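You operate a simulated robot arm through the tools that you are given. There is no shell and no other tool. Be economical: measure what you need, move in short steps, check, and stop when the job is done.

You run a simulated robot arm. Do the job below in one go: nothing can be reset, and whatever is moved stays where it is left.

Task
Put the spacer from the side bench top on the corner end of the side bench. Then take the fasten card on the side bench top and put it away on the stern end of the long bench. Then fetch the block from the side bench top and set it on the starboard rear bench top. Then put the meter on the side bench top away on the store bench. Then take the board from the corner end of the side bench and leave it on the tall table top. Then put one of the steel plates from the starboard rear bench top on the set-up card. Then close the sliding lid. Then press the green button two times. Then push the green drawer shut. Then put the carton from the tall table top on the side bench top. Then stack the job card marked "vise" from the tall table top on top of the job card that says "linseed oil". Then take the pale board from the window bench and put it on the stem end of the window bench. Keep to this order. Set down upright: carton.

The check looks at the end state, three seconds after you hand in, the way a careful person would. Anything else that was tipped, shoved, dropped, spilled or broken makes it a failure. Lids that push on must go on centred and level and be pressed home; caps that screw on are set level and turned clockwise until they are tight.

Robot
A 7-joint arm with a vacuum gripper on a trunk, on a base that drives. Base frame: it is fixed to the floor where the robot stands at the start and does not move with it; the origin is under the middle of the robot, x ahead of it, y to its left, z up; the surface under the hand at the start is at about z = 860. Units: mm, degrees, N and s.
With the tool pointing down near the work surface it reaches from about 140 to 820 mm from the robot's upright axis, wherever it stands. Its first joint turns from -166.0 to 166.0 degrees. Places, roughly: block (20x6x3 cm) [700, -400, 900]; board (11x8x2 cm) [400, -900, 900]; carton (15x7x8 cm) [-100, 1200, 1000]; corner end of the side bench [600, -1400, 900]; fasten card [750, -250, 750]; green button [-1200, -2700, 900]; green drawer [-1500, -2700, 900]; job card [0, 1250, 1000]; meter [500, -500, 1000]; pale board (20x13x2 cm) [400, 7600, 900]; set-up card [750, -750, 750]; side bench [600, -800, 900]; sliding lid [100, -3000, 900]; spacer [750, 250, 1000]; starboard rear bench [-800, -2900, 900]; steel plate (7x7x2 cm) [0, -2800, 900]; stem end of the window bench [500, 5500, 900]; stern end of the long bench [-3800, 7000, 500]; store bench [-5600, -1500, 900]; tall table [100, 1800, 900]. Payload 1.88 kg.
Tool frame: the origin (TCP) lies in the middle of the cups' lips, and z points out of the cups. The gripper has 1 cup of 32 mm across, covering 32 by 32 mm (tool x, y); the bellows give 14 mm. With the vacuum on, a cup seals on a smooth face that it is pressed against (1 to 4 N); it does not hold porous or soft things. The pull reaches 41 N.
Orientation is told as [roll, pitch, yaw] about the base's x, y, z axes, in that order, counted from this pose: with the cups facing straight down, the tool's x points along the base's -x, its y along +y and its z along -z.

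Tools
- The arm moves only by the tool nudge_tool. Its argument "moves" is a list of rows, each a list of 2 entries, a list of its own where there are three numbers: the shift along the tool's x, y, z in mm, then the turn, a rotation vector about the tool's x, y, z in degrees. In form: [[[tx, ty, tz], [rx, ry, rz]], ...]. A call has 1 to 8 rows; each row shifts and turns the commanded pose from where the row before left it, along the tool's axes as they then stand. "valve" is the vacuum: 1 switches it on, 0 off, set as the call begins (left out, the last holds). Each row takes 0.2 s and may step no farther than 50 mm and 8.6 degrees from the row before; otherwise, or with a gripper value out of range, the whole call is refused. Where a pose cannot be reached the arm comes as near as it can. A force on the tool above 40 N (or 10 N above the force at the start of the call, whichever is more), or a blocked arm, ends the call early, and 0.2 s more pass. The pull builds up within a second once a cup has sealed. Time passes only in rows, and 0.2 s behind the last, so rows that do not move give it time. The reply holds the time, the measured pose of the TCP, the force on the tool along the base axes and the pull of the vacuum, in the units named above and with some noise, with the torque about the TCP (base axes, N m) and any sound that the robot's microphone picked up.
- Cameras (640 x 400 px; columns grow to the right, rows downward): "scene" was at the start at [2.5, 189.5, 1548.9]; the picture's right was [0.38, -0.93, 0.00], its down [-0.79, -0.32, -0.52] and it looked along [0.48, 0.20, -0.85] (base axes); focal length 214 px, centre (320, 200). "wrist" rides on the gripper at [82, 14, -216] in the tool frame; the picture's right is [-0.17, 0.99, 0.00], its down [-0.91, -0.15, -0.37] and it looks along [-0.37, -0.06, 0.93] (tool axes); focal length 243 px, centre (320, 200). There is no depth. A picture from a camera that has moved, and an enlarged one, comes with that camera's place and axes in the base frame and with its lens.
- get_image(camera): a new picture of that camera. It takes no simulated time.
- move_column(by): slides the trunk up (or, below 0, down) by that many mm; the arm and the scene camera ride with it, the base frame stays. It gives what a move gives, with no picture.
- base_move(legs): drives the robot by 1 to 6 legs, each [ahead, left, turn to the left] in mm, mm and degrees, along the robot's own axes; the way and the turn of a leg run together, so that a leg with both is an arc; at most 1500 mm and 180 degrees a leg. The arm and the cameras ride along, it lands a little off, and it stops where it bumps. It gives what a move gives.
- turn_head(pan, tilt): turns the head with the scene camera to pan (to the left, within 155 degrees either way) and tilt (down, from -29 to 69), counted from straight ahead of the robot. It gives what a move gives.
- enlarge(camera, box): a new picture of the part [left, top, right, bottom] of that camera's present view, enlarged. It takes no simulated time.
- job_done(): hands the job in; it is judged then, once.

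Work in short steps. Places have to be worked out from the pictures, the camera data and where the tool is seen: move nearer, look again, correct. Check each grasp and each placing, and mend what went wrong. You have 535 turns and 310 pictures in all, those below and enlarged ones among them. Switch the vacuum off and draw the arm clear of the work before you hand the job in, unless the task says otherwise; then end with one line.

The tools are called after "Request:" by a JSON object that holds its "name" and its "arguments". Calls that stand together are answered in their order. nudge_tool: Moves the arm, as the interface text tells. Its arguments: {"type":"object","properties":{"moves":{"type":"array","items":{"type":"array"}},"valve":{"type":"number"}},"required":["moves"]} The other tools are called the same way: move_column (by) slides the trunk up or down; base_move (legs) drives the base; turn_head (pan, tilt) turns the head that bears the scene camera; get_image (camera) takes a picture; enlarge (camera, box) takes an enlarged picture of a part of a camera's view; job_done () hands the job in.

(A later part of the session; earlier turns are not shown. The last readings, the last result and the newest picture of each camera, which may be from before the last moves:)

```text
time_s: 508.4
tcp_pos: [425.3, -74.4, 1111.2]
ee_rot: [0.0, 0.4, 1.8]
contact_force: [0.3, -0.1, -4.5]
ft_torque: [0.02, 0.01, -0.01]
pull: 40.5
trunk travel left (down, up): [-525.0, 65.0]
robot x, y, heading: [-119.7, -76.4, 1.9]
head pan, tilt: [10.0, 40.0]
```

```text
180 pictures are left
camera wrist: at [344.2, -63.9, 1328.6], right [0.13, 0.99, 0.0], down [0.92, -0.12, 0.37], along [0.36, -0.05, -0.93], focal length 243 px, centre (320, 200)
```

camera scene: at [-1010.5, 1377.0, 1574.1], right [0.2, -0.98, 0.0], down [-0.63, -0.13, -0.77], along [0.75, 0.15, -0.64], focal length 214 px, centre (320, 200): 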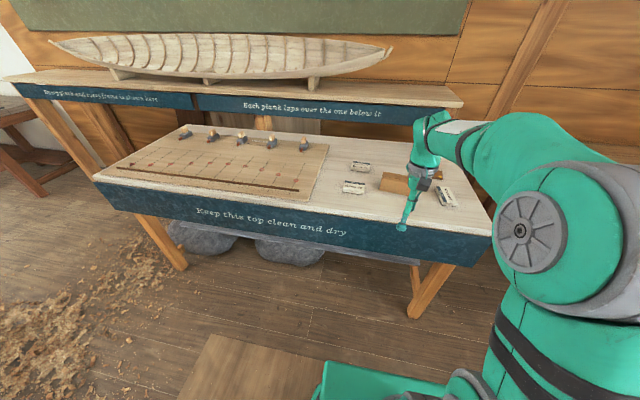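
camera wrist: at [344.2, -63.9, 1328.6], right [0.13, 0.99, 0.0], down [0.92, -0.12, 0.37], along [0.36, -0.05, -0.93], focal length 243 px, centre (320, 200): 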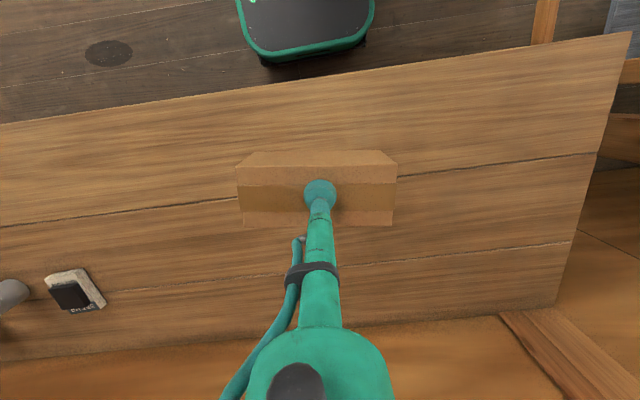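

Move to (530,-78) and descend to ~960.

Request:
{"name": "nudge_tool", "arguments": {"moves": [[[-35, 0, 30], [0, 0, 0]], [[-35, 0, 30], [0, 0, 0]], [[-35, 0, 30], [0, 0, 0]], [[0, 0, 40], [0, 0, 0]], [[0, 0, 15], [0, 0, 0]], [[0, 0, 4], [0, 0, 0]], [[0, 0, 0], [0, 0, 0]]]}}

Request:
{"name": "get_image", "arguments": {"camera": "wrist"}}

```text
time_s: 510.0
tcp_pos: [528.9, -69.4, 958.7]
ee_rot: [0.1, 0.4, 1.8]
contact_force: [-0.4, -0.8, -4.6]
ft_torque: [0.0, 0.02, 0.0]
pull: 40.8
trunk travel left (down, up): [-525.0, 65.0]
robot x, y, heading: [-116.9, -79.4, 2.1]
head pan, tilt: [10.0, 40.0]
```

```text
179 pictures are left
camera wrist: at [449.0, -59.6, 1176.1], right [0.13, 0.99, 0.0], down [0.92, -0.12, 0.37], along [0.36, -0.05, -0.93], focal length 243 px, centre (320, 200)
```

wrist: 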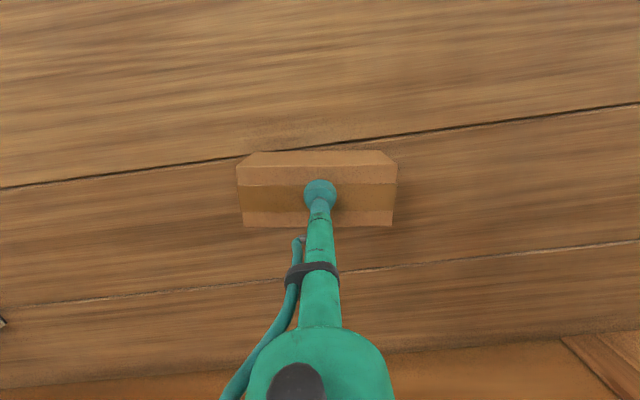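

Lower to contact.

Request:
{"name": "nudge_tool", "arguments": {"moves": [[[0, 0, 6], [0, 0, 0]], [[0, 0, 4], [0, 0, 0]], [[0, 0, 3], [0, 0, 0]], [[0, 0, 3], [0, 0, 0]], [[0, 0, 3], [0, 0, 0]], [[0, 0, 0], [0, 0, 0]]]}}

```text
time_s: 511.4
tcp_pos: [529.9, -70.3, 941.1]
ee_rot: [0.0, 0.4, 2.0]
contact_force: [-0.3, -0.2, -3.1]
ft_torque: [0.03, 0.01, 0.0]
pull: 40.7
trunk travel left (down, up): [-525.0, 65.0]
robot x, y, heading: [-119.3, -81.3, 2.1]
head pan, tilt: [10.0, 40.0]
```

Request:
{"name": "nudge_tool", "arguments": {"moves": [[[0, 0, 2], [0, 0, 0]], [[0, 0, 2], [0, 0, 0]], [[0, 0, 0], [0, 0, 0]]]}}

```text
time_s: 512.2
tcp_pos: [530.9, -72.7, 940.1]
ee_rot: [0.1, 0.3, 1.9]
contact_force: [-0.3, 0.8, -4.5]
ft_torque: [0.01, 0.02, 0.01]
pull: 40.8
trunk travel left (down, up): [-525.0, 65.0]
robot x, y, heading: [-118.9, -84.2, 2.4]
head pan, tilt: [10.0, 40.0]
```

Request:
{"name": "nudge_tool", "arguments": {"moves": [[[0, 0, 3], [0, 0, 0]], [[0, 0, 2], [0, 0, 0]], [[0, 0, 0], [0, 0, 0]]]}}

```text
time_s: 513.0
tcp_pos: [528.9, -70.6, 934.0]
ee_rot: [0.0, 0.4, 1.9]
contact_force: [-1.3, 0.4, -4.5]
ft_torque: [0.04, -0.01, -0.04]
pull: 40.1
trunk travel left (down, up): [-525.0, 65.0]
robot x, y, heading: [-116.9, -80.4, 2.0]
head pan, tilt: [10.0, 40.0]
```

Request:
{"name": "nudge_tool", "arguments": {"moves": [[[0, 0, 2], [0, 0, 0]], [[0, 0, 2], [0, 0, 0]], [[0, 0, 2], [0, 0, 0]], [[0, 0, 0], [0, 0, 0]]]}}

```text
time_s: 514.0
tcp_pos: [528.5, -70.6, 929.5]
ee_rot: [0.0, 0.2, 1.9]
contact_force: [-4.9, -0.1, 13.1]
ft_torque: [-0.04, -0.14, -0.15]
pull: 40.7
trunk travel left (down, up): [-525.0, 65.0]
robot x, y, heading: [-119.7, -80.1, 2.0]
head pan, tilt: [10.0, 40.0]
```

Contact. Release and rise.

Request:
{"name": "nudge_tool", "arguments": {"moves": [[[0, 0, -1], [0, 0, 0]], [[0, 0, 0], [0, 0, 0]], [[0, 0, 0], [0, 0, 0]], [[0, 0, -5], [0, 0, 0]], [[0, 0, -30], [0, 0, 0]], [[0, 0, -45], [0, 0, 0]], [[20, 0, -45], [0, 0, 0]], [[40, 0, -20], [0, 0, 0]]], "valve": 0}}

Request:
{"name": "get_image", "arguments": {"camera": "wrist"}}

Request:
{"name": "get_image", "arguments": {"camera": "scene"}}

```text
time_s: 515.8
tcp_pos: [470.9, -74.5, 1073.9]
ee_rot: [-0.1, 0.4, 1.8]
contact_force: [-1.0, -0.4, 0.2]
ft_torque: [0.0, -0.03, 0.01]
pull: 0.1
trunk travel left (down, up): [-525.0, 65.0]
robot x, y, heading: [-117.1, -77.4, 1.9]
head pan, tilt: [10.0, 40.0]
```

```text
178 pictures are left
camera wrist: at [389.8, -63.4, 1291.4], right [0.13, 0.99, 0.0], down [0.92, -0.12, 0.37], along [0.36, -0.05, -0.93], focal length 243 px, centre (320, 200)
```

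wrist: 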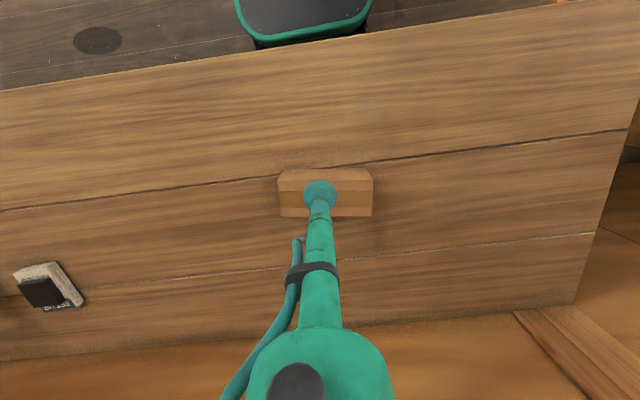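

```text
177 pictures are left
camera scene: at [-102.3, 101.2, 1574.1], right [0.21, -0.98, 0.0], down [-0.63, -0.13, -0.77], along [0.75, 0.16, -0.64], focal length 214 px, centre (320, 200)
```

scene: 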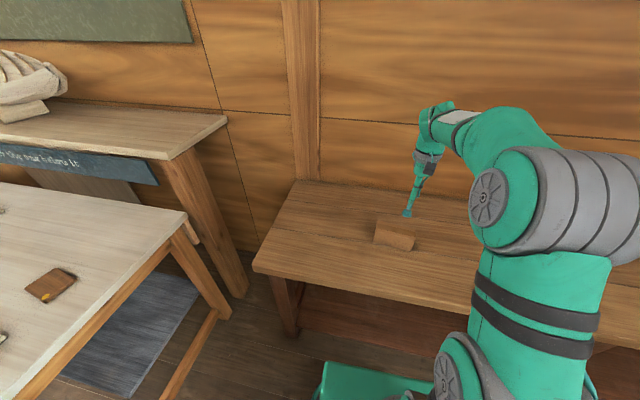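

Carton placed. Now the job cards: drive back to the tall table at y≈1170.

Request:
{"name": "base_move", "arguments": {"legs": [[-880, 0, -1.9], [0, 1270, 0]]}}

```text
time_s: 526.5
tcp_pos: [-410.5, 1201.0, 1072.9]
ee_rot: [0.1, 0.5, 1.2]
contact_force: [-0.1, 1.0, -0.3]
ft_torque: [-0.03, -0.01, 0.03]
pull: 0.0
trunk travel left (down, up): [-525.0, 65.0]
robot x, y, heading: [-1001.4, 1206.8, 1.6]
head pan, tilt: [10.0, 40.0]
```

Request:
{"name": "base_move", "arguments": {"legs": [[340, -30, -1.5]]}}

Request:
{"name": "get_image", "arguments": {"camera": "wrist"}}

```text
time_s: 528.8
tcp_pos: [-67.2, 1165.5, 1074.7]
ee_rot: [0.0, 0.4, 0.2]
contact_force: [-0.3, 0.1, 0.3]
ft_torque: [0.01, 0.02, 0.03]
pull: 0.1
trunk travel left (down, up): [-525.0, 65.0]
robot x, y, heading: [-657.9, 1179.5, 0.4]
head pan, tilt: [10.0, 40.0]
```

```text
176 pictures are left
camera wrist: at [-148.1, 1179.4, 1290.9], right [0.16, 0.99, 0.0], down [0.92, -0.15, 0.37], along [0.36, -0.06, -0.93], focal length 243 px, centre (320, 200)
```

wrist: 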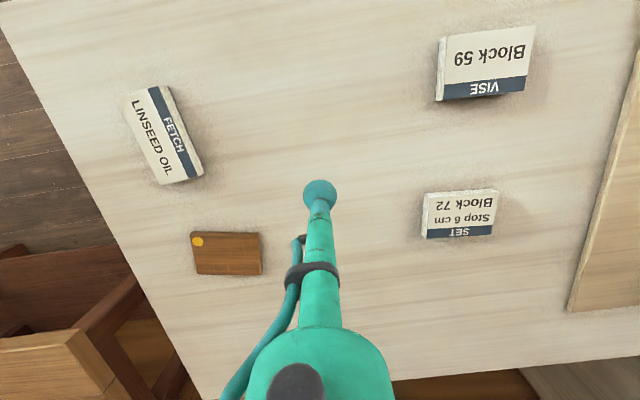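

Vise card centre ≈(-163,1390). Move above it.

Request:
{"name": "nudge_tool", "arguments": {"moves": [[[16, 37.5, 12], [0, 0, 0]], [[16, 37.5, 12], [0, 0, 0]], [[16, 37.5, 12], [0, 0, 0]], [[16, 37.5, 12], [0, 0, 0]], [[16, 37.5, 12], [0, 0, 0]], [[16, 37.5, 12], [0, 0, 0]], [[0, 0, 0], [0, 0, 0]]]}}

Request:
{"name": "get_image", "arguments": {"camera": "wrist"}}

```text
time_s: 530.4
tcp_pos: [-166.3, 1390.8, 998.6]
ee_rot: [0.0, 0.4, 0.3]
contact_force: [-0.2, 0.0, 0.1]
ft_torque: [-0.05, 0.02, 0.0]
pull: 0.1
trunk travel left (down, up): [-525.0, 65.0]
robot x, y, heading: [-657.6, 1181.5, 0.4]
head pan, tilt: [10.0, 40.0]
```

```text
175 pictures are left
camera wrist: at [-246.6, 1403.8, 1215.7], right [0.16, 0.99, 0.0], down [0.92, -0.15, 0.37], along [0.36, -0.06, -0.93], focal length 243 px, centre (320, 200)
```

wrist: 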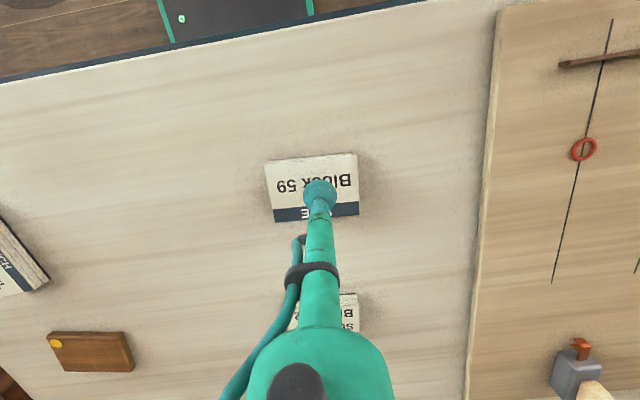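

Card centre ≈(-160,1382). Adjust, vacuum on, descend.

Request:
{"name": "nudge_tool", "arguments": {"moves": [[[-6, -9, 25], [0, 0, 0]], [[0, 0, 12], [0, 0, 0]], [[0, 0, 5], [0, 0, 0]], [[0, 0, 4], [0, 0, 0]], [[0, 0, 3], [0, 0, 0]], [[0, 0, 0], [0, 0, 0]], [[0, 0, 0], [0, 0, 0]]], "valve": 1}}

```text
time_s: 532.0
tcp_pos: [-158.0, 1381.7, 954.5]
ee_rot: [0.1, 0.0, 0.2]
contact_force: [6.3, 2.5, 29.1]
ft_torque: [-0.03, -0.04, -0.07]
pull: 41.0
trunk travel left (down, up): [-525.0, 65.0]
robot x, y, heading: [-652.9, 1179.7, 0.5]
head pan, tilt: [10.0, 40.0]
```

Gripped. Lift, and turn +90° while moving toward the linseed-oil card.

Request:
{"name": "nudge_tool", "arguments": {"moves": [[[0, 0, -10], [0, 0, 0]], [[0, 0, -40], [0, 0, 0]], [[0, 0, -45], [0, 0, 0]], [[0, 0, 0], [0, 0, -8.5]], [[0, 0, 0], [0, 0, -8.5]], [[0, 0, 0], [0, 0, -8.5]], [[0, 0, 0], [0, 0, -8.5]], [[0, 0, 0], [0, 0, -8.5]]]}}

Request:
{"name": "nudge_tool", "arguments": {"moves": [[[0, 0, 0], [0, 0, -8.5]], [[0, 0, 0], [0, 0, -8.5]], [[0, 0, 0], [0, 0, -8.5]], [[0, 0, 0], [0, 0, -8.5]], [[0, 0, 0], [0, 0, -8.5]], [[0, 0, 0], [0, 0, -8.5]], [[0, 0, 0], [0, 0, 0]]]}}

Request:
{"name": "get_image", "arguments": {"camera": "wrist"}}

```text
time_s: 533.8
tcp_pos: [-158.0, 1381.5, 1048.2]
ee_rot: [0.3, 0.3, 42.9]
contact_force: [0.6, 0.9, -1.8]
ft_torque: [-0.02, -0.03, 0.01]
pull: 40.7
trunk travel left (down, up): [-525.0, 65.0]
robot x, y, heading: [-660.4, 1175.8, 0.3]
head pan, tilt: [10.0, 40.0]
```

```text
time_s: 535.4
tcp_pos: [-158.2, 1382.2, 1048.5]
ee_rot: [0.4, -0.1, 93.9]
contact_force: [0.6, -0.9, -0.7]
ft_torque: [-0.01, -0.04, -0.03]
pull: 40.4
trunk travel left (down, up): [-525.0, 65.0]
robot x, y, heading: [-658.0, 1178.0, 0.3]
head pan, tilt: [10.0, 40.0]
```

```text
174 pictures are left
camera wrist: at [-165.6, 1298.7, 1264.5], right [-1.0, 0.1, 0.01], down [0.09, 0.92, 0.37], along [0.03, 0.37, -0.93], focal length 243 px, centre (320, 200)
```

wrist: 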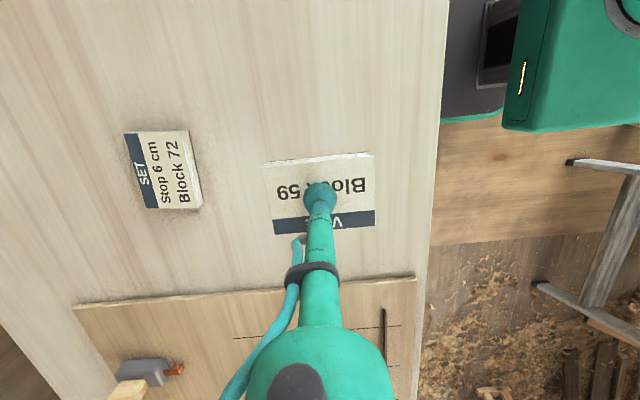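

Rotated. Travel ~423 mm in -y toward the linseed-oil card, at z≈1048.

Request:
{"name": "nudge_tool", "arguments": {"moves": [[[47, 1.5, 0], [0, 0, 0]], [[47, 1.5, 0], [0, 0, 0]], [[47, 1.5, 0], [0, 0, 0]], [[47, 1.5, 0], [0, 0, 0]], [[47, 2, 0], [0, 0, 0]], [[47, 2, 0], [0, 0, 0]], [[40, 2, 0], [0, 0, 0]], [[0, 0, 0], [0, 0, 0]]]}}

Request:
{"name": "get_image", "arguments": {"camera": "wrist"}}

Request:
{"name": "turn_head", "arguments": {"pan": -10, "tilt": 45}}

Request:
{"name": "get_image", "arguments": {"camera": "scene"}}

```text
time_s: 537.2
tcp_pos: [-148.4, 1061.2, 1047.8]
ee_rot: [0.4, 0.1, 93.8]
contact_force: [0.7, -0.3, -1.1]
ft_torque: [0.07, 0.0, -0.02]
pull: 40.5
trunk travel left (down, up): [-525.0, 65.0]
robot x, y, heading: [-658.1, 1179.0, 0.4]
head pan, tilt: [10.0, 40.0]
```

```text
173 pictures are left
camera wrist: at [-154.9, 977.5, 1264.5], right [-0.99, 0.1, 0.01], down [0.1, 0.92, 0.37], along [0.03, 0.37, -0.93], focal length 243 px, centre (320, 200)
```

wrist: 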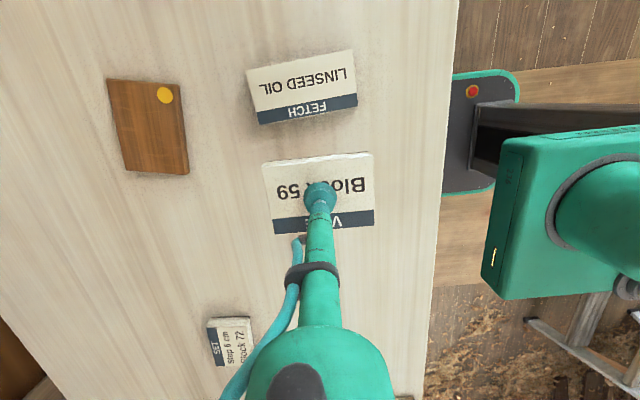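

```text
time_s: 538.0
tcp_pos: [-147.8, 1060.1, 1047.8]
ee_rot: [0.4, 0.0, 93.9]
contact_force: [0.2, -0.5, -0.8]
ft_torque: [-0.05, -0.02, 0.02]
pull: 41.3
trunk travel left (down, up): [-525.0, 65.0]
robot x, y, heading: [-660.9, 1177.9, 0.4]
head pan, tilt: [-10.0, 45.0]
```

```text
172 pictures are left
camera scene: at [-639.1, 1329.2, 1566.9], right [-0.17, -0.99, 0.0], down [-0.7, 0.12, -0.71], along [0.7, -0.12, -0.71], focal length 214 px, centre (320, 200)
```

scene: 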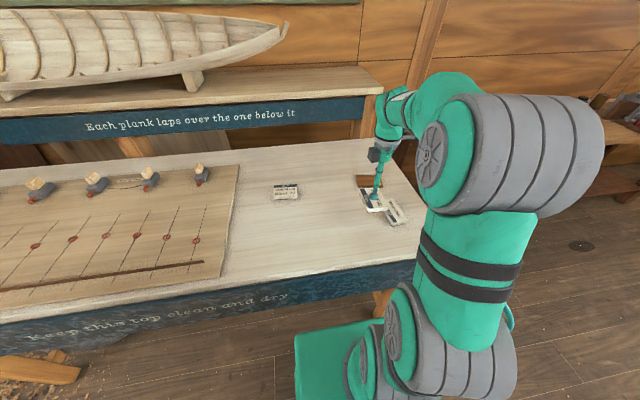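

Linseed card ≈ centre (-140,955), 117×48 mm. Move over it, turn 4° more and lower to ~1000.

Request:
{"name": "nudge_tool", "arguments": {"moves": [[[35, 0, 0], [0, 0, 0]], [[35, 0, 0], [0, 0, 0]], [[35, 0, 0], [0, 0, 0]], [[0, 0, 0], [0, 0, -4]], [[0, 0, 28], [0, 0, 0]], [[0, 0, 20], [0, 0, 0]], [[0, 0, 0], [0, 0, 0]]]}}

Request:
{"name": "get_image", "arguments": {"camera": "wrist"}}

Request:
{"name": "enlarge", "arguments": {"camera": "scene", "box": [330, 160, 450, 235]}}

```text
time_s: 539.6
tcp_pos: [-143.1, 956.3, 1001.1]
ee_rot: [0.5, 0.0, 97.9]
contact_force: [-0.5, 0.1, -0.5]
ft_torque: [-0.01, 0.03, 0.0]
pull: 40.9
trunk travel left (down, up): [-525.0, 65.0]
robot x, y, heading: [-657.3, 1178.1, 0.6]
head pan, tilt: [-10.0, 45.0]
```

```text
171 pictures are left
camera wrist: at [-143.5, 872.6, 1218.4], right [-1.0, 0.03, 0.01], down [0.03, 0.93, 0.37], along [0.01, 0.37, -0.93], focal length 243 px, centre (320, 200)
```

wrist: 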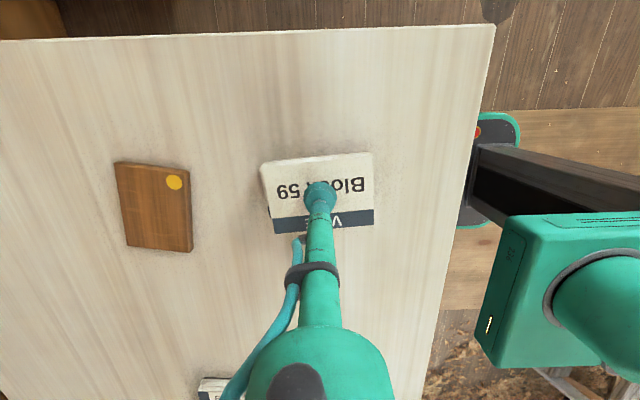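

```text
5.33 times, centred on (390, 198) of scene
camera zoom: at [-639.0, 1329.1, 1566.9], right [-0.17, -0.99, 0.0], down [-0.7, 0.12, -0.71], along [0.7, -0.12, -0.71], focal length 1144 px, centre (-53, 213)
```

zoom: 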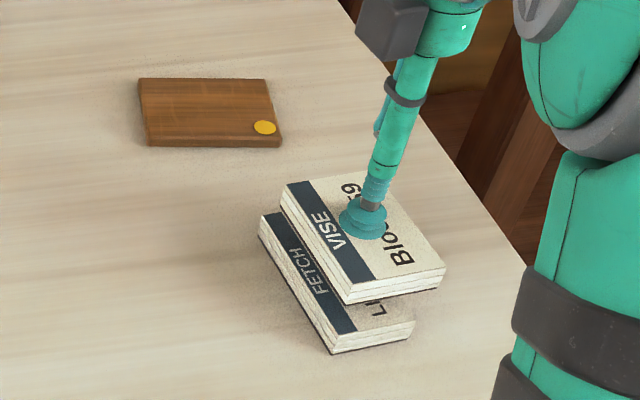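

Aligned. Lower slowly to contact (~978).

Request:
{"name": "nudge_tool", "arguments": {"moves": [[[0, -2, 8], [0, 0, 0]], [[0, 0, 5], [0, 0, 0]], [[0, 0, 3], [0, 0, 0]], [[0, 0, 3], [0, 0, 0]], [[0, 0, 0], [0, 0, 0]]]}}

```text
time_s: 540.8
tcp_pos: [-142.0, 956.1, 979.6]
ee_rot: [0.4, -0.1, 97.8]
contact_force: [-0.2, 0.1, -0.7]
ft_torque: [-0.01, -0.01, -0.01]
pull: 41.1
trunk travel left (down, up): [-525.0, 65.0]
robot x, y, heading: [-660.8, 1176.7, 0.3]
head pan, tilt: [-10.0, 45.0]
```

Request:
{"name": "nudge_tool", "arguments": {"moves": [[[0, 0, 2], [0, 0, 0]], [[0, 0, 2], [0, 0, 0]], [[0, 0, 2], [0, 0, 0]], [[0, 0, 0], [0, 0, 0]]]}}

```text
time_s: 541.8
tcp_pos: [-140.6, 956.0, 977.7]
ee_rot: [0.1, 0.1, 97.7]
contact_force: [-2.9, 2.6, 26.1]
ft_torque: [-0.02, -0.07, -0.01]
pull: 40.7
trunk travel left (down, up): [-525.0, 65.0]
robot x, y, heading: [-654.1, 1180.0, 0.2]
head pan, tilt: [-10.0, 45.0]
```

Contact at 978. Ease off, release, rise and check.

Request:
{"name": "nudge_tool", "arguments": {"moves": [[[0, 0, -2], [0, 0, 0]], [[0, 0, 0], [0, 0, 0]], [[0, 0, 0], [0, 0, 0]], [[0, 0, -4], [0, 0, 0]], [[0, 0, -30], [0, 0, 0]], [[0, 0, -40], [0, 0, 0]], [[0, 0, -40], [0, 0, 0]], [[0, 0, 0], [0, 0, 0]]], "valve": 0}}

Request:
{"name": "get_image", "arguments": {"camera": "wrist"}}

Request:
{"name": "enlarge", "arguments": {"camera": "scene", "box": [330, 160, 450, 235]}}

```text
time_s: 543.6
tcp_pos: [-142.4, 954.7, 1089.4]
ee_rot: [0.3, -0.1, 97.8]
contact_force: [0.0, 0.4, 0.0]
ft_torque: [-0.01, -0.02, 0.0]
pull: 0.0
trunk travel left (down, up): [-525.0, 65.0]
robot x, y, heading: [-659.7, 1180.2, 0.7]
head pan, tilt: [-10.0, 45.0]
```

```text
169 pictures are left
camera wrist: at [-142.7, 871.5, 1306.5], right [-1.0, 0.03, 0.01], down [0.03, 0.93, 0.37], along [0.0, 0.37, -0.93], focal length 243 px, centre (320, 200)
```

wrist: 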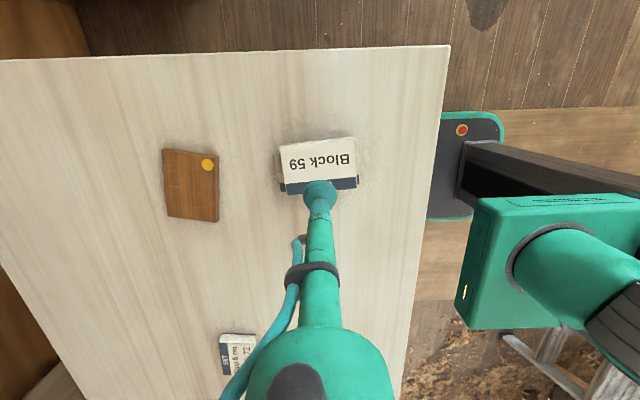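

```text
5.33 times, centred on (390, 198) of scene
camera zoom: at [-639.2, 1329.2, 1566.9], right [-0.17, -0.99, 0.0], down [-0.7, 0.12, -0.71], along [0.7, -0.12, -0.71], focal length 1144 px, centre (-53, 213)
```

zoom: 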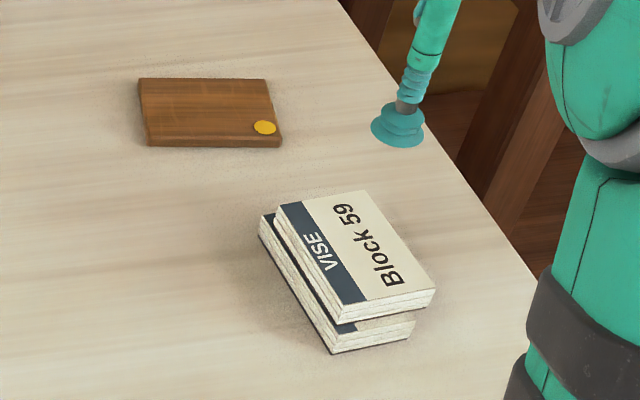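

Stack is good. Restore the hand yaw, back off, and face +y to plan the way to the window bench.

Request:
{"name": "nudge_tool", "arguments": {"moves": [[[0, 0, 0], [0, 0, 8.5]], [[0, 0, 0], [0, 0, 8.5]], [[0, 0, 0], [0, 0, 8.5]], [[0, 0, 0], [0, 0, 8.5]], [[0, 0, 0], [0, 0, 8.5]], [[0, 0, 0], [0, 0, 8.5]]]}}

Request:
{"name": "nudge_tool", "arguments": {"moves": [[[0, 0, 0], [0, 0, 8.5]], [[0, 0, 0], [0, 0, 8.5]], [[0, 0, 0], [0, 0, 8.5]], [[0, 0, 0], [0, 0, 8.5]], [[0, 0, 0], [0, 0, 8.5]], [[0, 0, 0], [0, 0, 4.2]], [[0, 0, 0], [0, 0, 0]]]}}

Request:
{"name": "base_move", "arguments": {"legs": [[-200, 0, 0], [0, 0, 89.5]]}}

Request:
{"name": "turn_head", "arguments": {"pan": -5, "tilt": 20}}

Request:
{"name": "get_image", "arguments": {"camera": "scene"}}

```text
time_s: 545.0
tcp_pos: [-140.1, 955.3, 1089.9]
ee_rot: [0.2, 0.4, 46.7]
contact_force: [0.6, 0.4, -0.5]
ft_torque: [0.01, -0.03, 0.0]
pull: 0.0
trunk travel left (down, up): [-525.0, 65.0]
robot x, y, heading: [-657.0, 1179.1, 0.4]
head pan, tilt: [-10.0, 45.0]
```

```text
time_s: 546.6
tcp_pos: [-141.0, 956.6, 1091.1]
ee_rot: [0.0, 0.5, 0.0]
contact_force: [-0.7, 0.4, 0.2]
ft_torque: [0.03, -0.01, 0.04]
pull: 0.1
trunk travel left (down, up): [-525.0, 65.0]
robot x, y, heading: [-659.0, 1176.2, 0.5]
head pan, tilt: [-10.0, 45.0]
```

```text
time_s: 552.0
tcp_pos: [-627.7, 1693.9, 1091.5]
ee_rot: [-0.1, 0.4, 89.7]
contact_force: [0.2, 0.0, 0.0]
ft_torque: [0.01, -0.01, 0.0]
pull: 0.0
trunk travel left (down, up): [-525.0, 65.0]
robot x, y, heading: [-852.6, 1178.9, 90.0]
head pan, tilt: [-10.0, 45.0]
```

```text
time_s: 552.9
tcp_pos: [-627.1, 1694.1, 1090.9]
ee_rot: [0.0, 0.4, 89.6]
contact_force: [0.5, 0.3, 0.6]
ft_torque: [-0.04, -0.01, -0.03]
pull: 0.1
trunk travel left (down, up): [-525.0, 65.0]
robot x, y, heading: [-854.5, 1175.3, 89.9]
head pan, tilt: [-5.0, 20.0]
```

```text
167 pictures are left
camera scene: at [-1011.0, 1210.6, 1605.5], right [1.0, -0.09, 0.0], down [-0.03, -0.34, -0.94], along [0.08, 0.94, -0.34], focal length 214 px, centre (320, 200)
```

scene: 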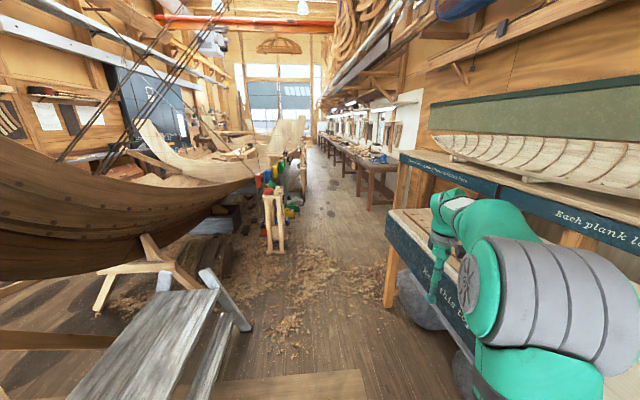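

Corridor is clear. Drive up along it.

Request:
{"name": "base_move", "arguments": {"legs": [[1450, 0, 0], [1400, -250, 0]]}}

Request:
{"name": "get_image", "arguments": {"camera": "scene"}}

```text
time_s: 566.7
tcp_pos: [-225.0, 4498.6, 1090.8]
ee_rot: [0.0, 0.4, 86.3]
contact_force: [0.7, 0.5, -1.2]
ft_torque: [0.02, 0.01, -0.01]
pull: 0.0
trunk travel left (down, up): [-525.0, 65.0]
robot x, y, heading: [-483.4, 3999.5, 86.6]
head pan, tilt: [-5.0, 20.0]
```

```text
166 pictures are left
camera scene: at [-637.5, 4040.9, 1605.5], right [0.99, -0.15, 0.0], down [-0.05, -0.34, -0.94], along [0.14, 0.93, -0.34], focal length 214 px, centre (320, 200)
```

scene: 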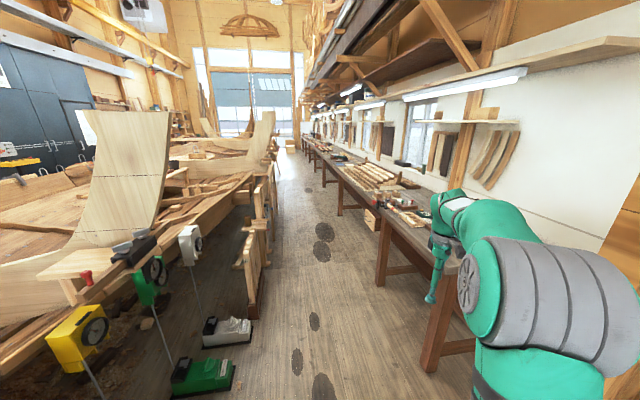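

Request:
{"name": "enlarge", "arguments": {"camera": "scene", "box": [290, 120, 450, 245]}}

Request:
{"name": "base_move", "arguments": {"legs": [[1300, 50, 3.4]]}}

Request:
{"name": "turn_head", "arguments": {"pan": -60, "tilt": 35}}

Request:
{"name": "get_image", "arguments": {"camera": "scene"}}

```text
3.20 times, centred on (370, 182) of scene
camera zoom: at [-637.5, 4040.9, 1605.5], right [0.99, -0.15, 0.0], down [-0.05, -0.34, -0.94], along [0.14, 0.93, -0.34], focal length 686 px, centre (160, 256)
```

zoom: 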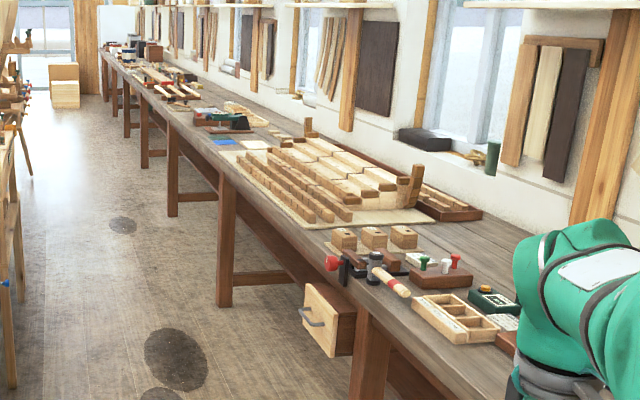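

```text
time_s: 573.2
tcp_pos: [-239.9, 5803.2, 1091.5]
ee_rot: [0.0, 0.4, 88.3]
contact_force: [-0.3, 0.4, -0.3]
ft_torque: [0.0, 0.0, 0.0]
pull: 0.0
trunk travel left (down, up): [-525.0, 65.0]
robot x, y, heading: [-482.2, 5295.6, 88.8]
head pan, tilt: [-5.0, 20.0]
```

```text
time_s: 574.5
tcp_pos: [-241.5, 5804.2, 1091.2]
ee_rot: [-0.1, 0.4, 88.4]
contact_force: [-0.1, 0.3, 0.0]
ft_torque: [-0.03, 0.02, -0.02]
pull: 0.0
trunk travel left (down, up): [-525.0, 65.0]
robot x, y, heading: [-478.7, 5295.7, 88.7]
head pan, tilt: [-60.0, 35.0]
```

```text
164 pictures are left
camera scene: at [-568.1, 5278.5, 1581.7], right [0.48, -0.88, 0.0], down [-0.5, -0.28, -0.82], along [0.72, 0.39, -0.57], focal length 214 px, centre (320, 200)
```

scene: 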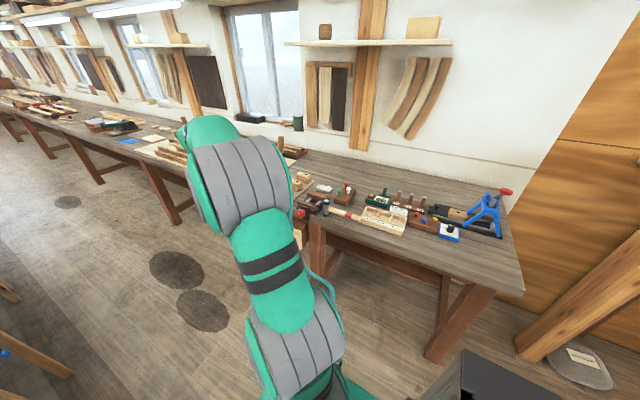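

Continue to the pale board near y≈7600.

Request:
{"name": "base_move", "arguments": {"legs": [[1450, 0, 1.2], [600, 0, 0]]}}

Request:
{"name": "turn_head", "arguments": {"pan": -70, "tilt": 40}}

Request:
{"name": "get_image", "arguments": {"camera": "scene"}}

```text
time_s: 584.9
tcp_pos: [-223.9, 7915.8, 1092.2]
ee_rot: [0.1, 0.4, 89.4]
contact_force: [0.5, 0.1, 0.3]
ft_torque: [-0.01, 0.04, -0.02]
pull: 0.0
trunk travel left (down, up): [-525.0, 65.0]
robot x, y, heading: [-452.3, 7405.6, 89.8]
head pan, tilt: [-60.0, 35.0]
```

```text
time_s: 585.7
tcp_pos: [-223.2, 7917.1, 1091.6]
ee_rot: [0.0, 0.4, 89.2]
contact_force: [0.1, -0.5, -1.2]
ft_torque: [0.0, 0.01, 0.01]
pull: 0.1
trunk travel left (down, up): [-525.0, 65.0]
robot x, y, heading: [-452.4, 7403.7, 89.8]
head pan, tilt: [-70.0, 40.0]
```

```text
163 pictures are left
camera scene: at [-539.0, 7371.9, 1574.2], right [0.34, -0.94, 0.0], down [-0.6, -0.22, -0.77], along [0.72, 0.26, -0.64], focal length 214 px, centre (320, 200)
```

scene: 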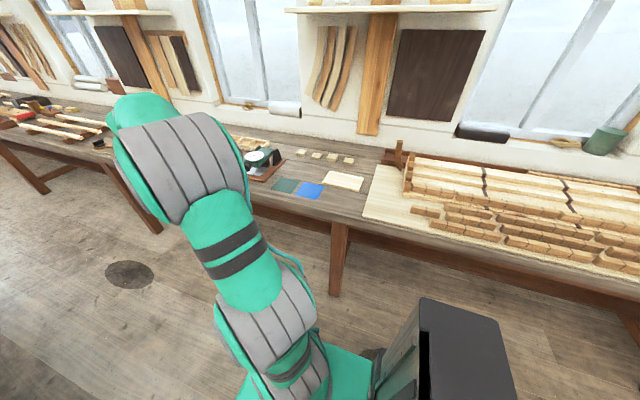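

Request:
{"name": "enlarge", "arguments": {"camera": "scene", "box": [240, 130, 432, 250]}}

Request:
{"name": "base_move", "arguments": {"legs": [[0, 0, -89.8]]}}

Request:
{"name": "get_image", "arguments": {"camera": "wrist"}}

```text
3.33 times, centred on (336, 190) of scene
camera zoom: at [-539.0, 7371.9, 1574.2], right [0.34, -0.94, 0.0], down [-0.6, -0.22, -0.77], along [0.72, 0.26, -0.64], focal length 715 px, centre (267, 233)
```

zoom: 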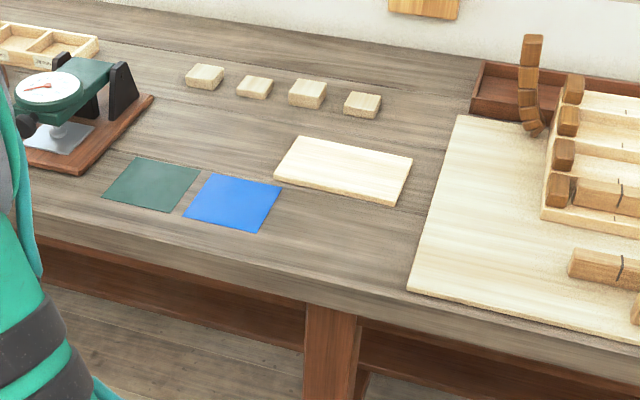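

```text
time_s: 589.8
tcp_pos: [64.9, 7181.8, 1091.4]
ee_rot: [0.0, 0.3, 0.5]
contact_force: [-0.9, 0.1, 0.5]
ft_torque: [-0.02, 0.02, -0.03]
pull: 0.0
trunk travel left (down, up): [-525.0, 65.0]
robot x, y, heading: [-454.7, 7402.3, 0.8]
head pan, tilt: [-70.0, 40.0]
```

```text
161 pictures are left
camera wrist: at [-16.2, 7195.1, 1308.9], right [0.16, 0.99, 0.0], down [0.92, -0.15, 0.37], along [0.36, -0.06, -0.93], focal length 243 px, centre (320, 200)
```

wrist: 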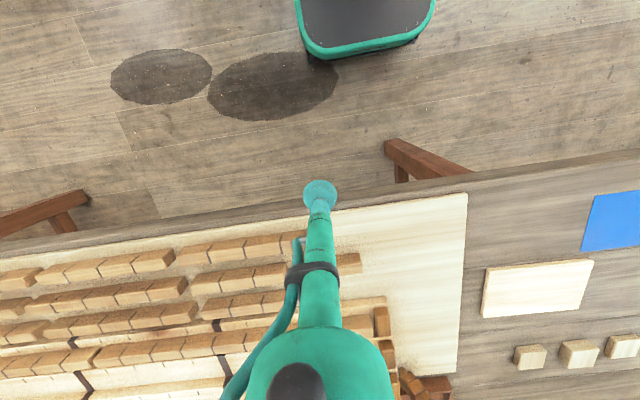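

Pale board ≈(440,7617). Move closer.

Request:
{"name": "base_move", "arguments": {"legs": [[250, 170, -0.5]]}}

Request:
{"name": "get_image", "arguments": {"camera": "wrist"}}

```text
time_s: 591.9
tcp_pos: [302.6, 7351.7, 1092.1]
ee_rot: [0.0, 0.4, 0.1]
contact_force: [-0.1, -0.5, -0.7]
ft_torque: [0.01, -0.02, 0.03]
pull: 0.0
trunk travel left (down, up): [-525.0, 65.0]
robot x, y, heading: [-215.3, 7573.4, 0.4]
head pan, tilt: [-70.0, 40.0]
```

```text
160 pictures are left
camera wrist: at [222.4, 7365.1, 1308.9], right [0.16, 0.99, 0.0], down [0.92, -0.15, 0.37], along [0.36, -0.06, -0.93], focal length 243 px, centre (320, 200)
```

wrist: 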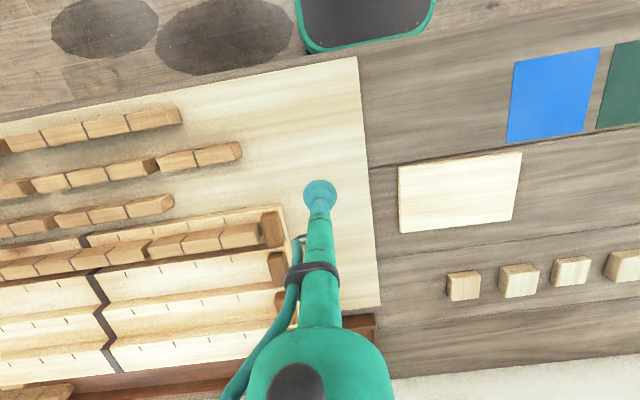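

Request:
{"name": "nudge_tool", "arguments": {"moves": [[[-16, 35, 16], [0, 0, 0]], [[-16, 35, 16], [0, 0, 0]], [[-16, 35, 16], [0, 0, 0]], [[-16, 35, 16], [0, 0, 0]], [[-16, 35, 16], [0, 0, 0]], [[-16, 35, 16], [0, 0, 0]], [[-16, 34, 16], [0, 0, 0]], [[0, 0, 0], [0, 0, 0]]]}}

Request:
{"name": "get_image", "arguments": {"camera": "wrist"}}

```text
time_s: 593.7
tcp_pos: [416.7, 7599.3, 976.5]
ee_rot: [0.1, 0.5, 0.2]
contact_force: [0.5, 0.4, -0.2]
ft_torque: [-0.01, -0.02, 0.02]
pull: 0.1
trunk travel left (down, up): [-525.0, 65.0]
robot x, y, heading: [-214.3, 7573.5, 0.5]
head pan, tilt: [-70.0, 40.0]
```

```text
159 pictures are left
camera wrist: at [335.7, 7612.5, 1193.3], right [0.16, 0.99, 0.0], down [0.92, -0.15, 0.37], along [0.36, -0.06, -0.93], focal length 243 px, centre (320, 200)
```

wrist: 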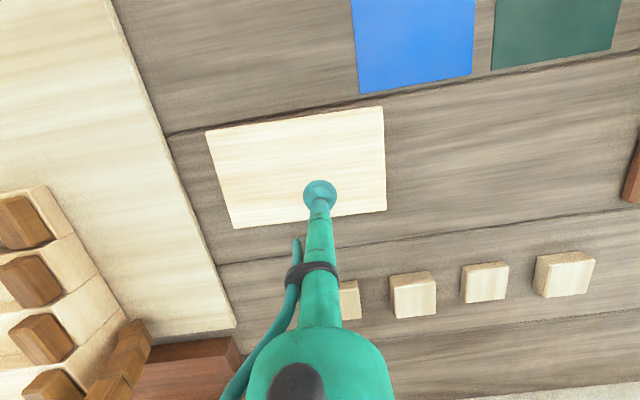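

Board centre ≈(410,7575). Adjust, vacuum on, descend.

Request:
{"name": "nudge_tool", "arguments": {"moves": [[[6, -24, 30], [0, 0, 0]], [[0, 0, 40], [0, 0, 0]], [[0, 0, 12], [0, 0, 0]], [[0, 0, 6], [0, 0, 0]], [[0, 0, 4], [0, 0, 0]], [[0, 0, 0], [0, 0, 0]], [[0, 0, 0], [0, 0, 0]]], "valve": 1}}

```text
time_s: 594.7
tcp_pos: [413.3, 7572.5, 898.2]
ee_rot: [0.0, -0.5, -0.1]
contact_force: [-2.1, -0.3, 11.3]
ft_torque: [0.02, 0.09, -0.15]
pull: 41.1
trunk travel left (down, up): [-525.0, 65.0]
robot x, y, heading: [-214.8, 7576.2, 0.4]
head pan, tilt: [-70.0, 40.0]
stopped in row 5: the force on the tool passed its limit at 46 N (the readings are from after the stop); the commanded pose is now the measured one
```

Sealed (surface was a bit higher, z≈898). Lift.

Request:
{"name": "nudge_tool", "arguments": {"moves": [[[0, 0, -10], [0, 0, 0]], [[0, 0, -40], [0, 0, 0]], [[0, 0, -45], [0, 0, 0]], [[20, -20, -40], [0, 0, 0]], [[35, -30, -10], [0, 0, 0]], [[35, -30, 0], [0, 0, 0]], [[0, 0, 0], [0, 0, 0]]]}}

Request:
{"name": "get_image", "arguments": {"camera": "wrist"}}

```text
time_s: 596.3
tcp_pos: [323.5, 7494.8, 1039.2]
ee_rot: [0.1, -0.2, 0.2]
contact_force: [-0.7, -0.4, -1.5]
ft_torque: [0.02, -0.01, 0.01]
pull: 40.2
trunk travel left (down, up): [-525.0, 65.0]
robot x, y, heading: [-214.3, 7577.1, 0.3]
head pan, tilt: [-70.0, 40.0]
```

```text
158 pictures are left
camera wrist: at [239.9, 7507.8, 1255.3], right [0.16, 0.99, 0.0], down [0.91, -0.15, 0.38], along [0.37, -0.06, -0.93], focal length 243 px, centre (320, 200)
```

wrist: 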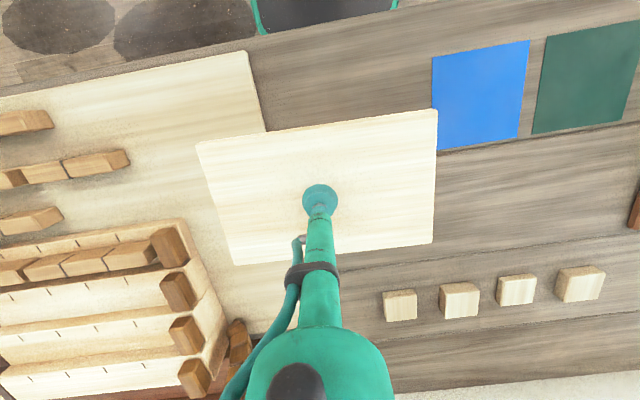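

Held. Raise, back off, drive right toward the stem end.

Request:
{"name": "nudge_tool", "arguments": {"moves": [[[0, 0, -45], [0, 0, 0]], [[0, 0, -45], [0, 0, 0]], [[0, 0, 0], [0, 0, 0]]]}}

Request:
{"name": "base_move", "arguments": {"legs": [[-280, 0, 0], [0, -1450, 0], [0, -1000, 0]]}}

Request:
{"name": "turn_head", "arguments": {"pan": 10, "tilt": 40}}

Request:
{"name": "get_image", "arguments": {"camera": "scene"}}

Request:
{"name": "get_image", "arguments": {"camera": "wrist"}}

```text
time_s: 597.1
tcp_pos: [319.8, 7493.7, 1131.8]
ee_rot: [-0.1, -0.1, 0.1]
contact_force: [0.5, 0.2, -1.3]
ft_torque: [0.0, -0.06, -0.03]
pull: 40.3
trunk travel left (down, up): [-525.0, 65.0]
robot x, y, heading: [-210.1, 7577.3, 0.8]
head pan, tilt: [-70.0, 40.0]
```

```text
time_s: 610.5
tcp_pos: [60.3, 5077.1, 1130.3]
ee_rot: [0.1, -0.2, 0.4]
contact_force: [0.7, 0.1, -1.8]
ft_torque: [-0.03, 0.01, 0.0]
pull: 40.9
trunk travel left (down, up): [-525.0, 65.0]
robot x, y, heading: [-471.9, 5157.0, 0.4]
head pan, tilt: [-70.0, 40.0]
```

```text
time_s: 612.0
tcp_pos: [59.7, 5077.1, 1131.4]
ee_rot: [-0.1, -0.2, 0.3]
contact_force: [0.2, -0.9, -2.4]
ft_torque: [-0.01, 0.04, -0.01]
pull: 40.8
trunk travel left (down, up): [-525.0, 65.0]
robot x, y, heading: [-473.5, 5154.1, 0.9]
head pan, tilt: [10.0, 40.0]
```

```text
157 pictures are left
camera scene: at [-453.9, 5333.3, 1574.1], right [0.19, -0.98, 0.0], down [-0.63, -0.12, -0.77], along [0.75, 0.14, -0.64], focal length 214 px, centre (320, 200)
```

scene: 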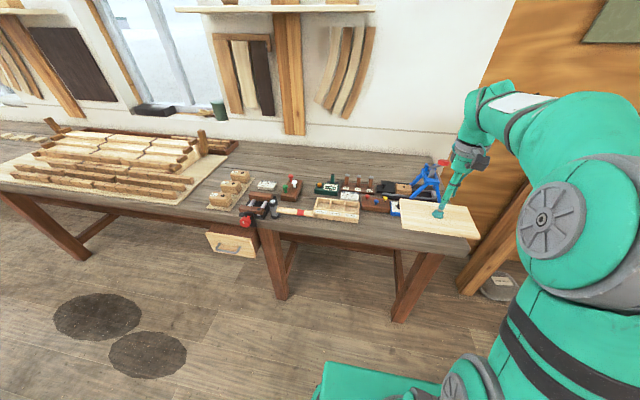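

```text
156 pictures are left
camera wrist: at [-23.1, 5090.3, 1347.4], right [0.16, 0.99, 0.0], down [0.91, -0.15, 0.38], along [0.37, -0.06, -0.93], focal length 243 px, centre (320, 200)
```

wrist: 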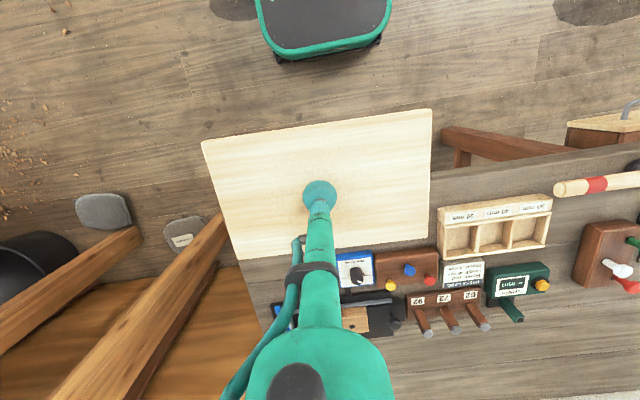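

The front corner near the bench end seems free; I'll swing the board aside to view it.

Request:
{"name": "nudge_tool", "arguments": {"moves": [[[0, 48, 0], [0, 0, 0]], [[0, 48, 0], [0, 0, 0]], [[0, 48, 0], [0, 0, 0]], [[0, 48, 0], [0, 0, 0]], [[0, 48, 0], [0, 0, 0]], [[0, 0, 0], [0, 0, 0]]]}}

Request:
{"name": "get_image", "arguments": {"camera": "wrist"}}

Request:
{"name": "enlarge", "arguments": {"camera": "scene", "box": [220, 130, 540, 330]}}

```text
time_s: 613.4
tcp_pos: [58.8, 5320.9, 1131.2]
ee_rot: [0.0, -0.2, 0.4]
contact_force: [0.1, 0.0, -1.2]
ft_torque: [-0.01, 0.0, 0.0]
pull: 40.2
trunk travel left (down, up): [-525.0, 65.0]
robot x, y, heading: [-473.2, 5157.0, 1.0]
head pan, tilt: [10.0, 40.0]
```

```text
155 pictures are left
camera wrist: at [-23.6, 5333.7, 1348.0], right [0.16, 0.99, 0.0], down [0.91, -0.15, 0.38], along [0.37, -0.06, -0.93], focal length 243 px, centre (320, 200)
```

wrist: 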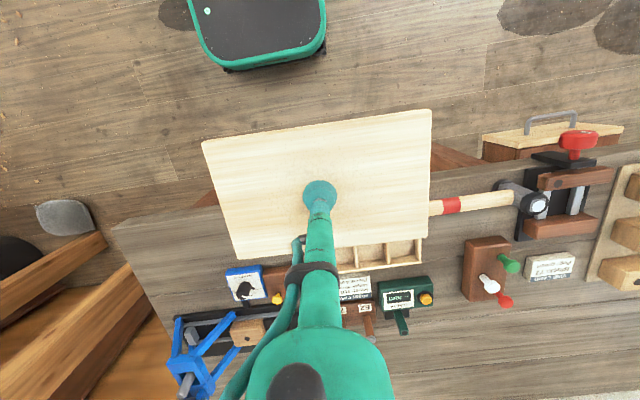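

```text
2.00 times, centred on (380, 230) of scene
camera zoom: at [-453.9, 5333.7, 1574.1], right [0.19, -0.98, 0.0], down [-0.63, -0.12, -0.77], along [0.75, 0.14, -0.64], focal length 429 px, centre (200, 140)
```

zoom: 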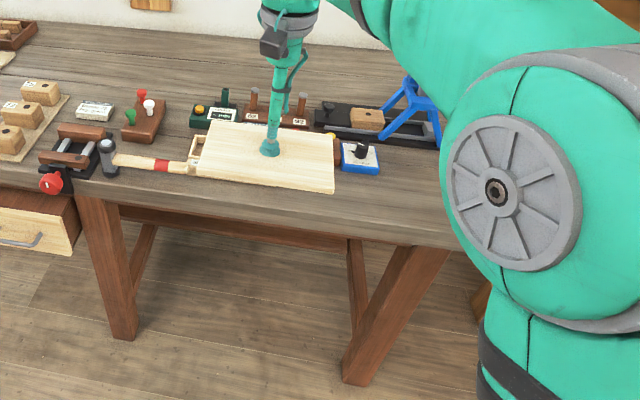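

Free corner: x 155–405, y 4849–5055; the board fits with its long side along x. Drive in a bit and rotate the hand 90°.

Request:
{"name": "base_move", "arguments": {"legs": [[130, -150, -0.8]]}}

Request:
{"name": "nudge_tool", "arguments": {"moves": [[[0, 0, 0], [0, 0, -8.5]], [[0, 0, 0], [0, 0, -8.5]], [[0, 0, 0], [0, 0, -8.5]], [[0, 0, 0], [0, 0, -8.5]], [[0, 0, 0], [0, 0, -8.5]], [[0, 0, 0], [0, 0, -8.5]]]}}

Request:
{"name": "nudge_tool", "arguments": {"moves": [[[0, 0, 0], [0, 0, -8.5]], [[0, 0, 0], [0, 0, -8.5]], [[0, 0, 0], [0, 0, -8.5]], [[0, 0, 0], [0, 0, -8.5]], [[0, 0, 0], [0, 0, -4.5]], [[0, 0, 0], [0, 0, 0]]]}}

Request:
{"name": "get_image", "arguments": {"camera": "wrist"}}

```text
time_s: 615.0
tcp_pos: [192.7, 5163.1, 1131.1]
ee_rot: [0.0, -0.2, -0.7]
contact_force: [0.2, -0.2, -2.5]
ft_torque: [-0.01, -0.01, -0.06]
pull: 40.7
trunk travel left (down, up): [-525.0, 65.0]
robot x, y, heading: [-343.1, 5006.3, -0.5]
head pan, tilt: [10.0, 40.0]
```

```text
time_s: 616.4
tcp_pos: [193.3, 5163.8, 1132.1]
ee_rot: [-0.2, 0.0, 50.5]
contact_force: [0.2, 0.5, -1.0]
ft_torque: [0.0, 0.04, -0.04]
pull: 40.4
trunk travel left (down, up): [-525.0, 65.0]
robot x, y, heading: [-344.2, 5008.3, -0.4]
head pan, tilt: [10.0, 40.0]
```

```text
time_s: 617.8
tcp_pos: [192.9, 5162.2, 1131.8]
ee_rot: [-0.2, 0.1, 88.9]
contact_force: [-0.1, -0.5, -1.7]
ft_torque: [0.01, 0.0, -0.02]
pull: 40.4
trunk travel left (down, up): [-525.0, 65.0]
robot x, y, heading: [-344.1, 5008.7, -0.5]
head pan, tilt: [10.0, 40.0]
```

```text
153 pictures are left
camera wrist: at [177.0, 5081.5, 1347.8], right [-0.98, 0.19, 0.0], down [0.17, 0.91, 0.38], along [0.07, 0.37, -0.93], focal length 243 px, centre (320, 200)
```

wrist: 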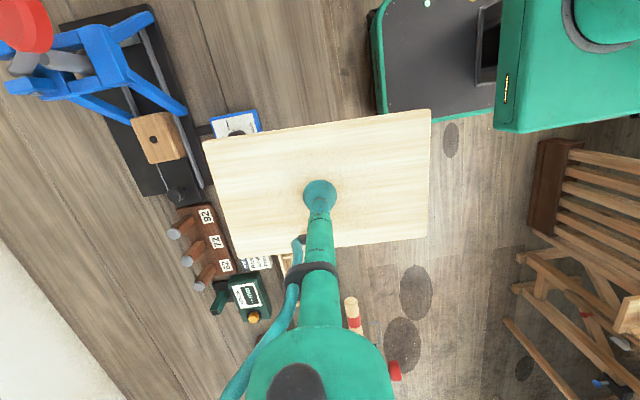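

Request:
{"name": "nudge_tool", "arguments": {"moves": [[[35, -15, 0], [0, 0, 0]], [[35, -15, 0], [0, 0, 0]], [[35, -15, 0], [0, 0, 0]], [[35, -16, 0], [0, 0, 0]], [[35, -16, 0], [0, 0, 0]], [[33, -16, 0], [0, 0, 0]], [[0, 0, 0], [0, 0, 0]]]}}

Request:
{"name": "get_image", "arguments": {"camera": "wrist"}}

Request:
{"name": "turn_head", "arguments": {"pan": -5, "tilt": 45}}

Request:
{"name": "get_image", "arguments": {"camera": "scene"}}

```text
time_s: 619.4
tcp_pos: [284.1, 4950.7, 1132.2]
ee_rot: [-0.3, 0.0, 88.8]
contact_force: [-0.1, -1.6, -3.7]
ft_torque: [-0.04, 0.12, -0.03]
pull: 40.4
trunk travel left (down, up): [-525.0, 65.0]
robot x, y, heading: [-348.3, 5011.6, -0.3]
head pan, tilt: [10.0, 40.0]
```

```text
152 pictures are left
camera wrist: at [268.2, 4869.1, 1349.0], right [-0.98, 0.19, 0.0], down [0.17, 0.91, 0.37], along [0.07, 0.37, -0.93], focal length 243 px, centre (320, 200)
```

wrist: 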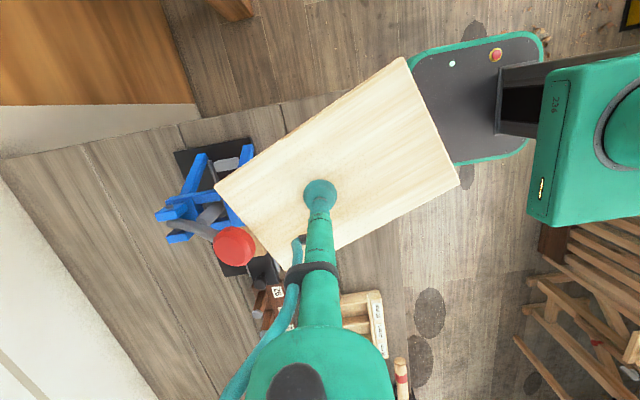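

```text
time_s: 620.2
tcp_pos: [285.1, 4951.6, 1132.6]
ee_rot: [-0.2, 0.0, 88.9]
contact_force: [0.0, -1.6, -3.0]
ft_torque: [-0.04, 0.15, -0.11]
pull: 41.1
trunk travel left (down, up): [-525.0, 65.0]
robot x, y, heading: [-346.4, 5009.7, -0.7]
head pan, tilt: [-5.0, 45.0]
```

```text
151 pictures are left
camera scene: at [-322.8, 5165.2, 1566.9], right [-0.09, -1.0, 0.0], down [-0.7, 0.07, -0.71], along [0.7, -0.07, -0.71], focal length 214 px, centre (320, 200)
```

scene: 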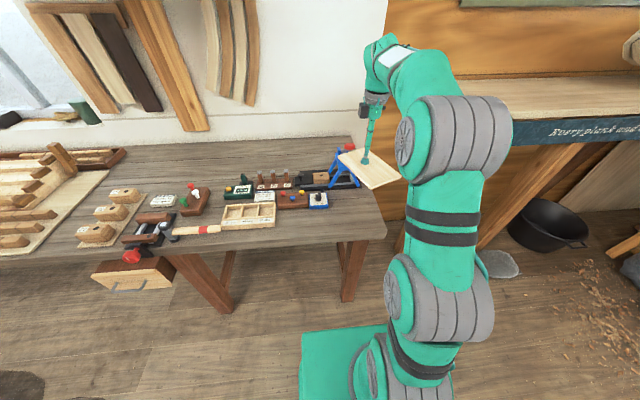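

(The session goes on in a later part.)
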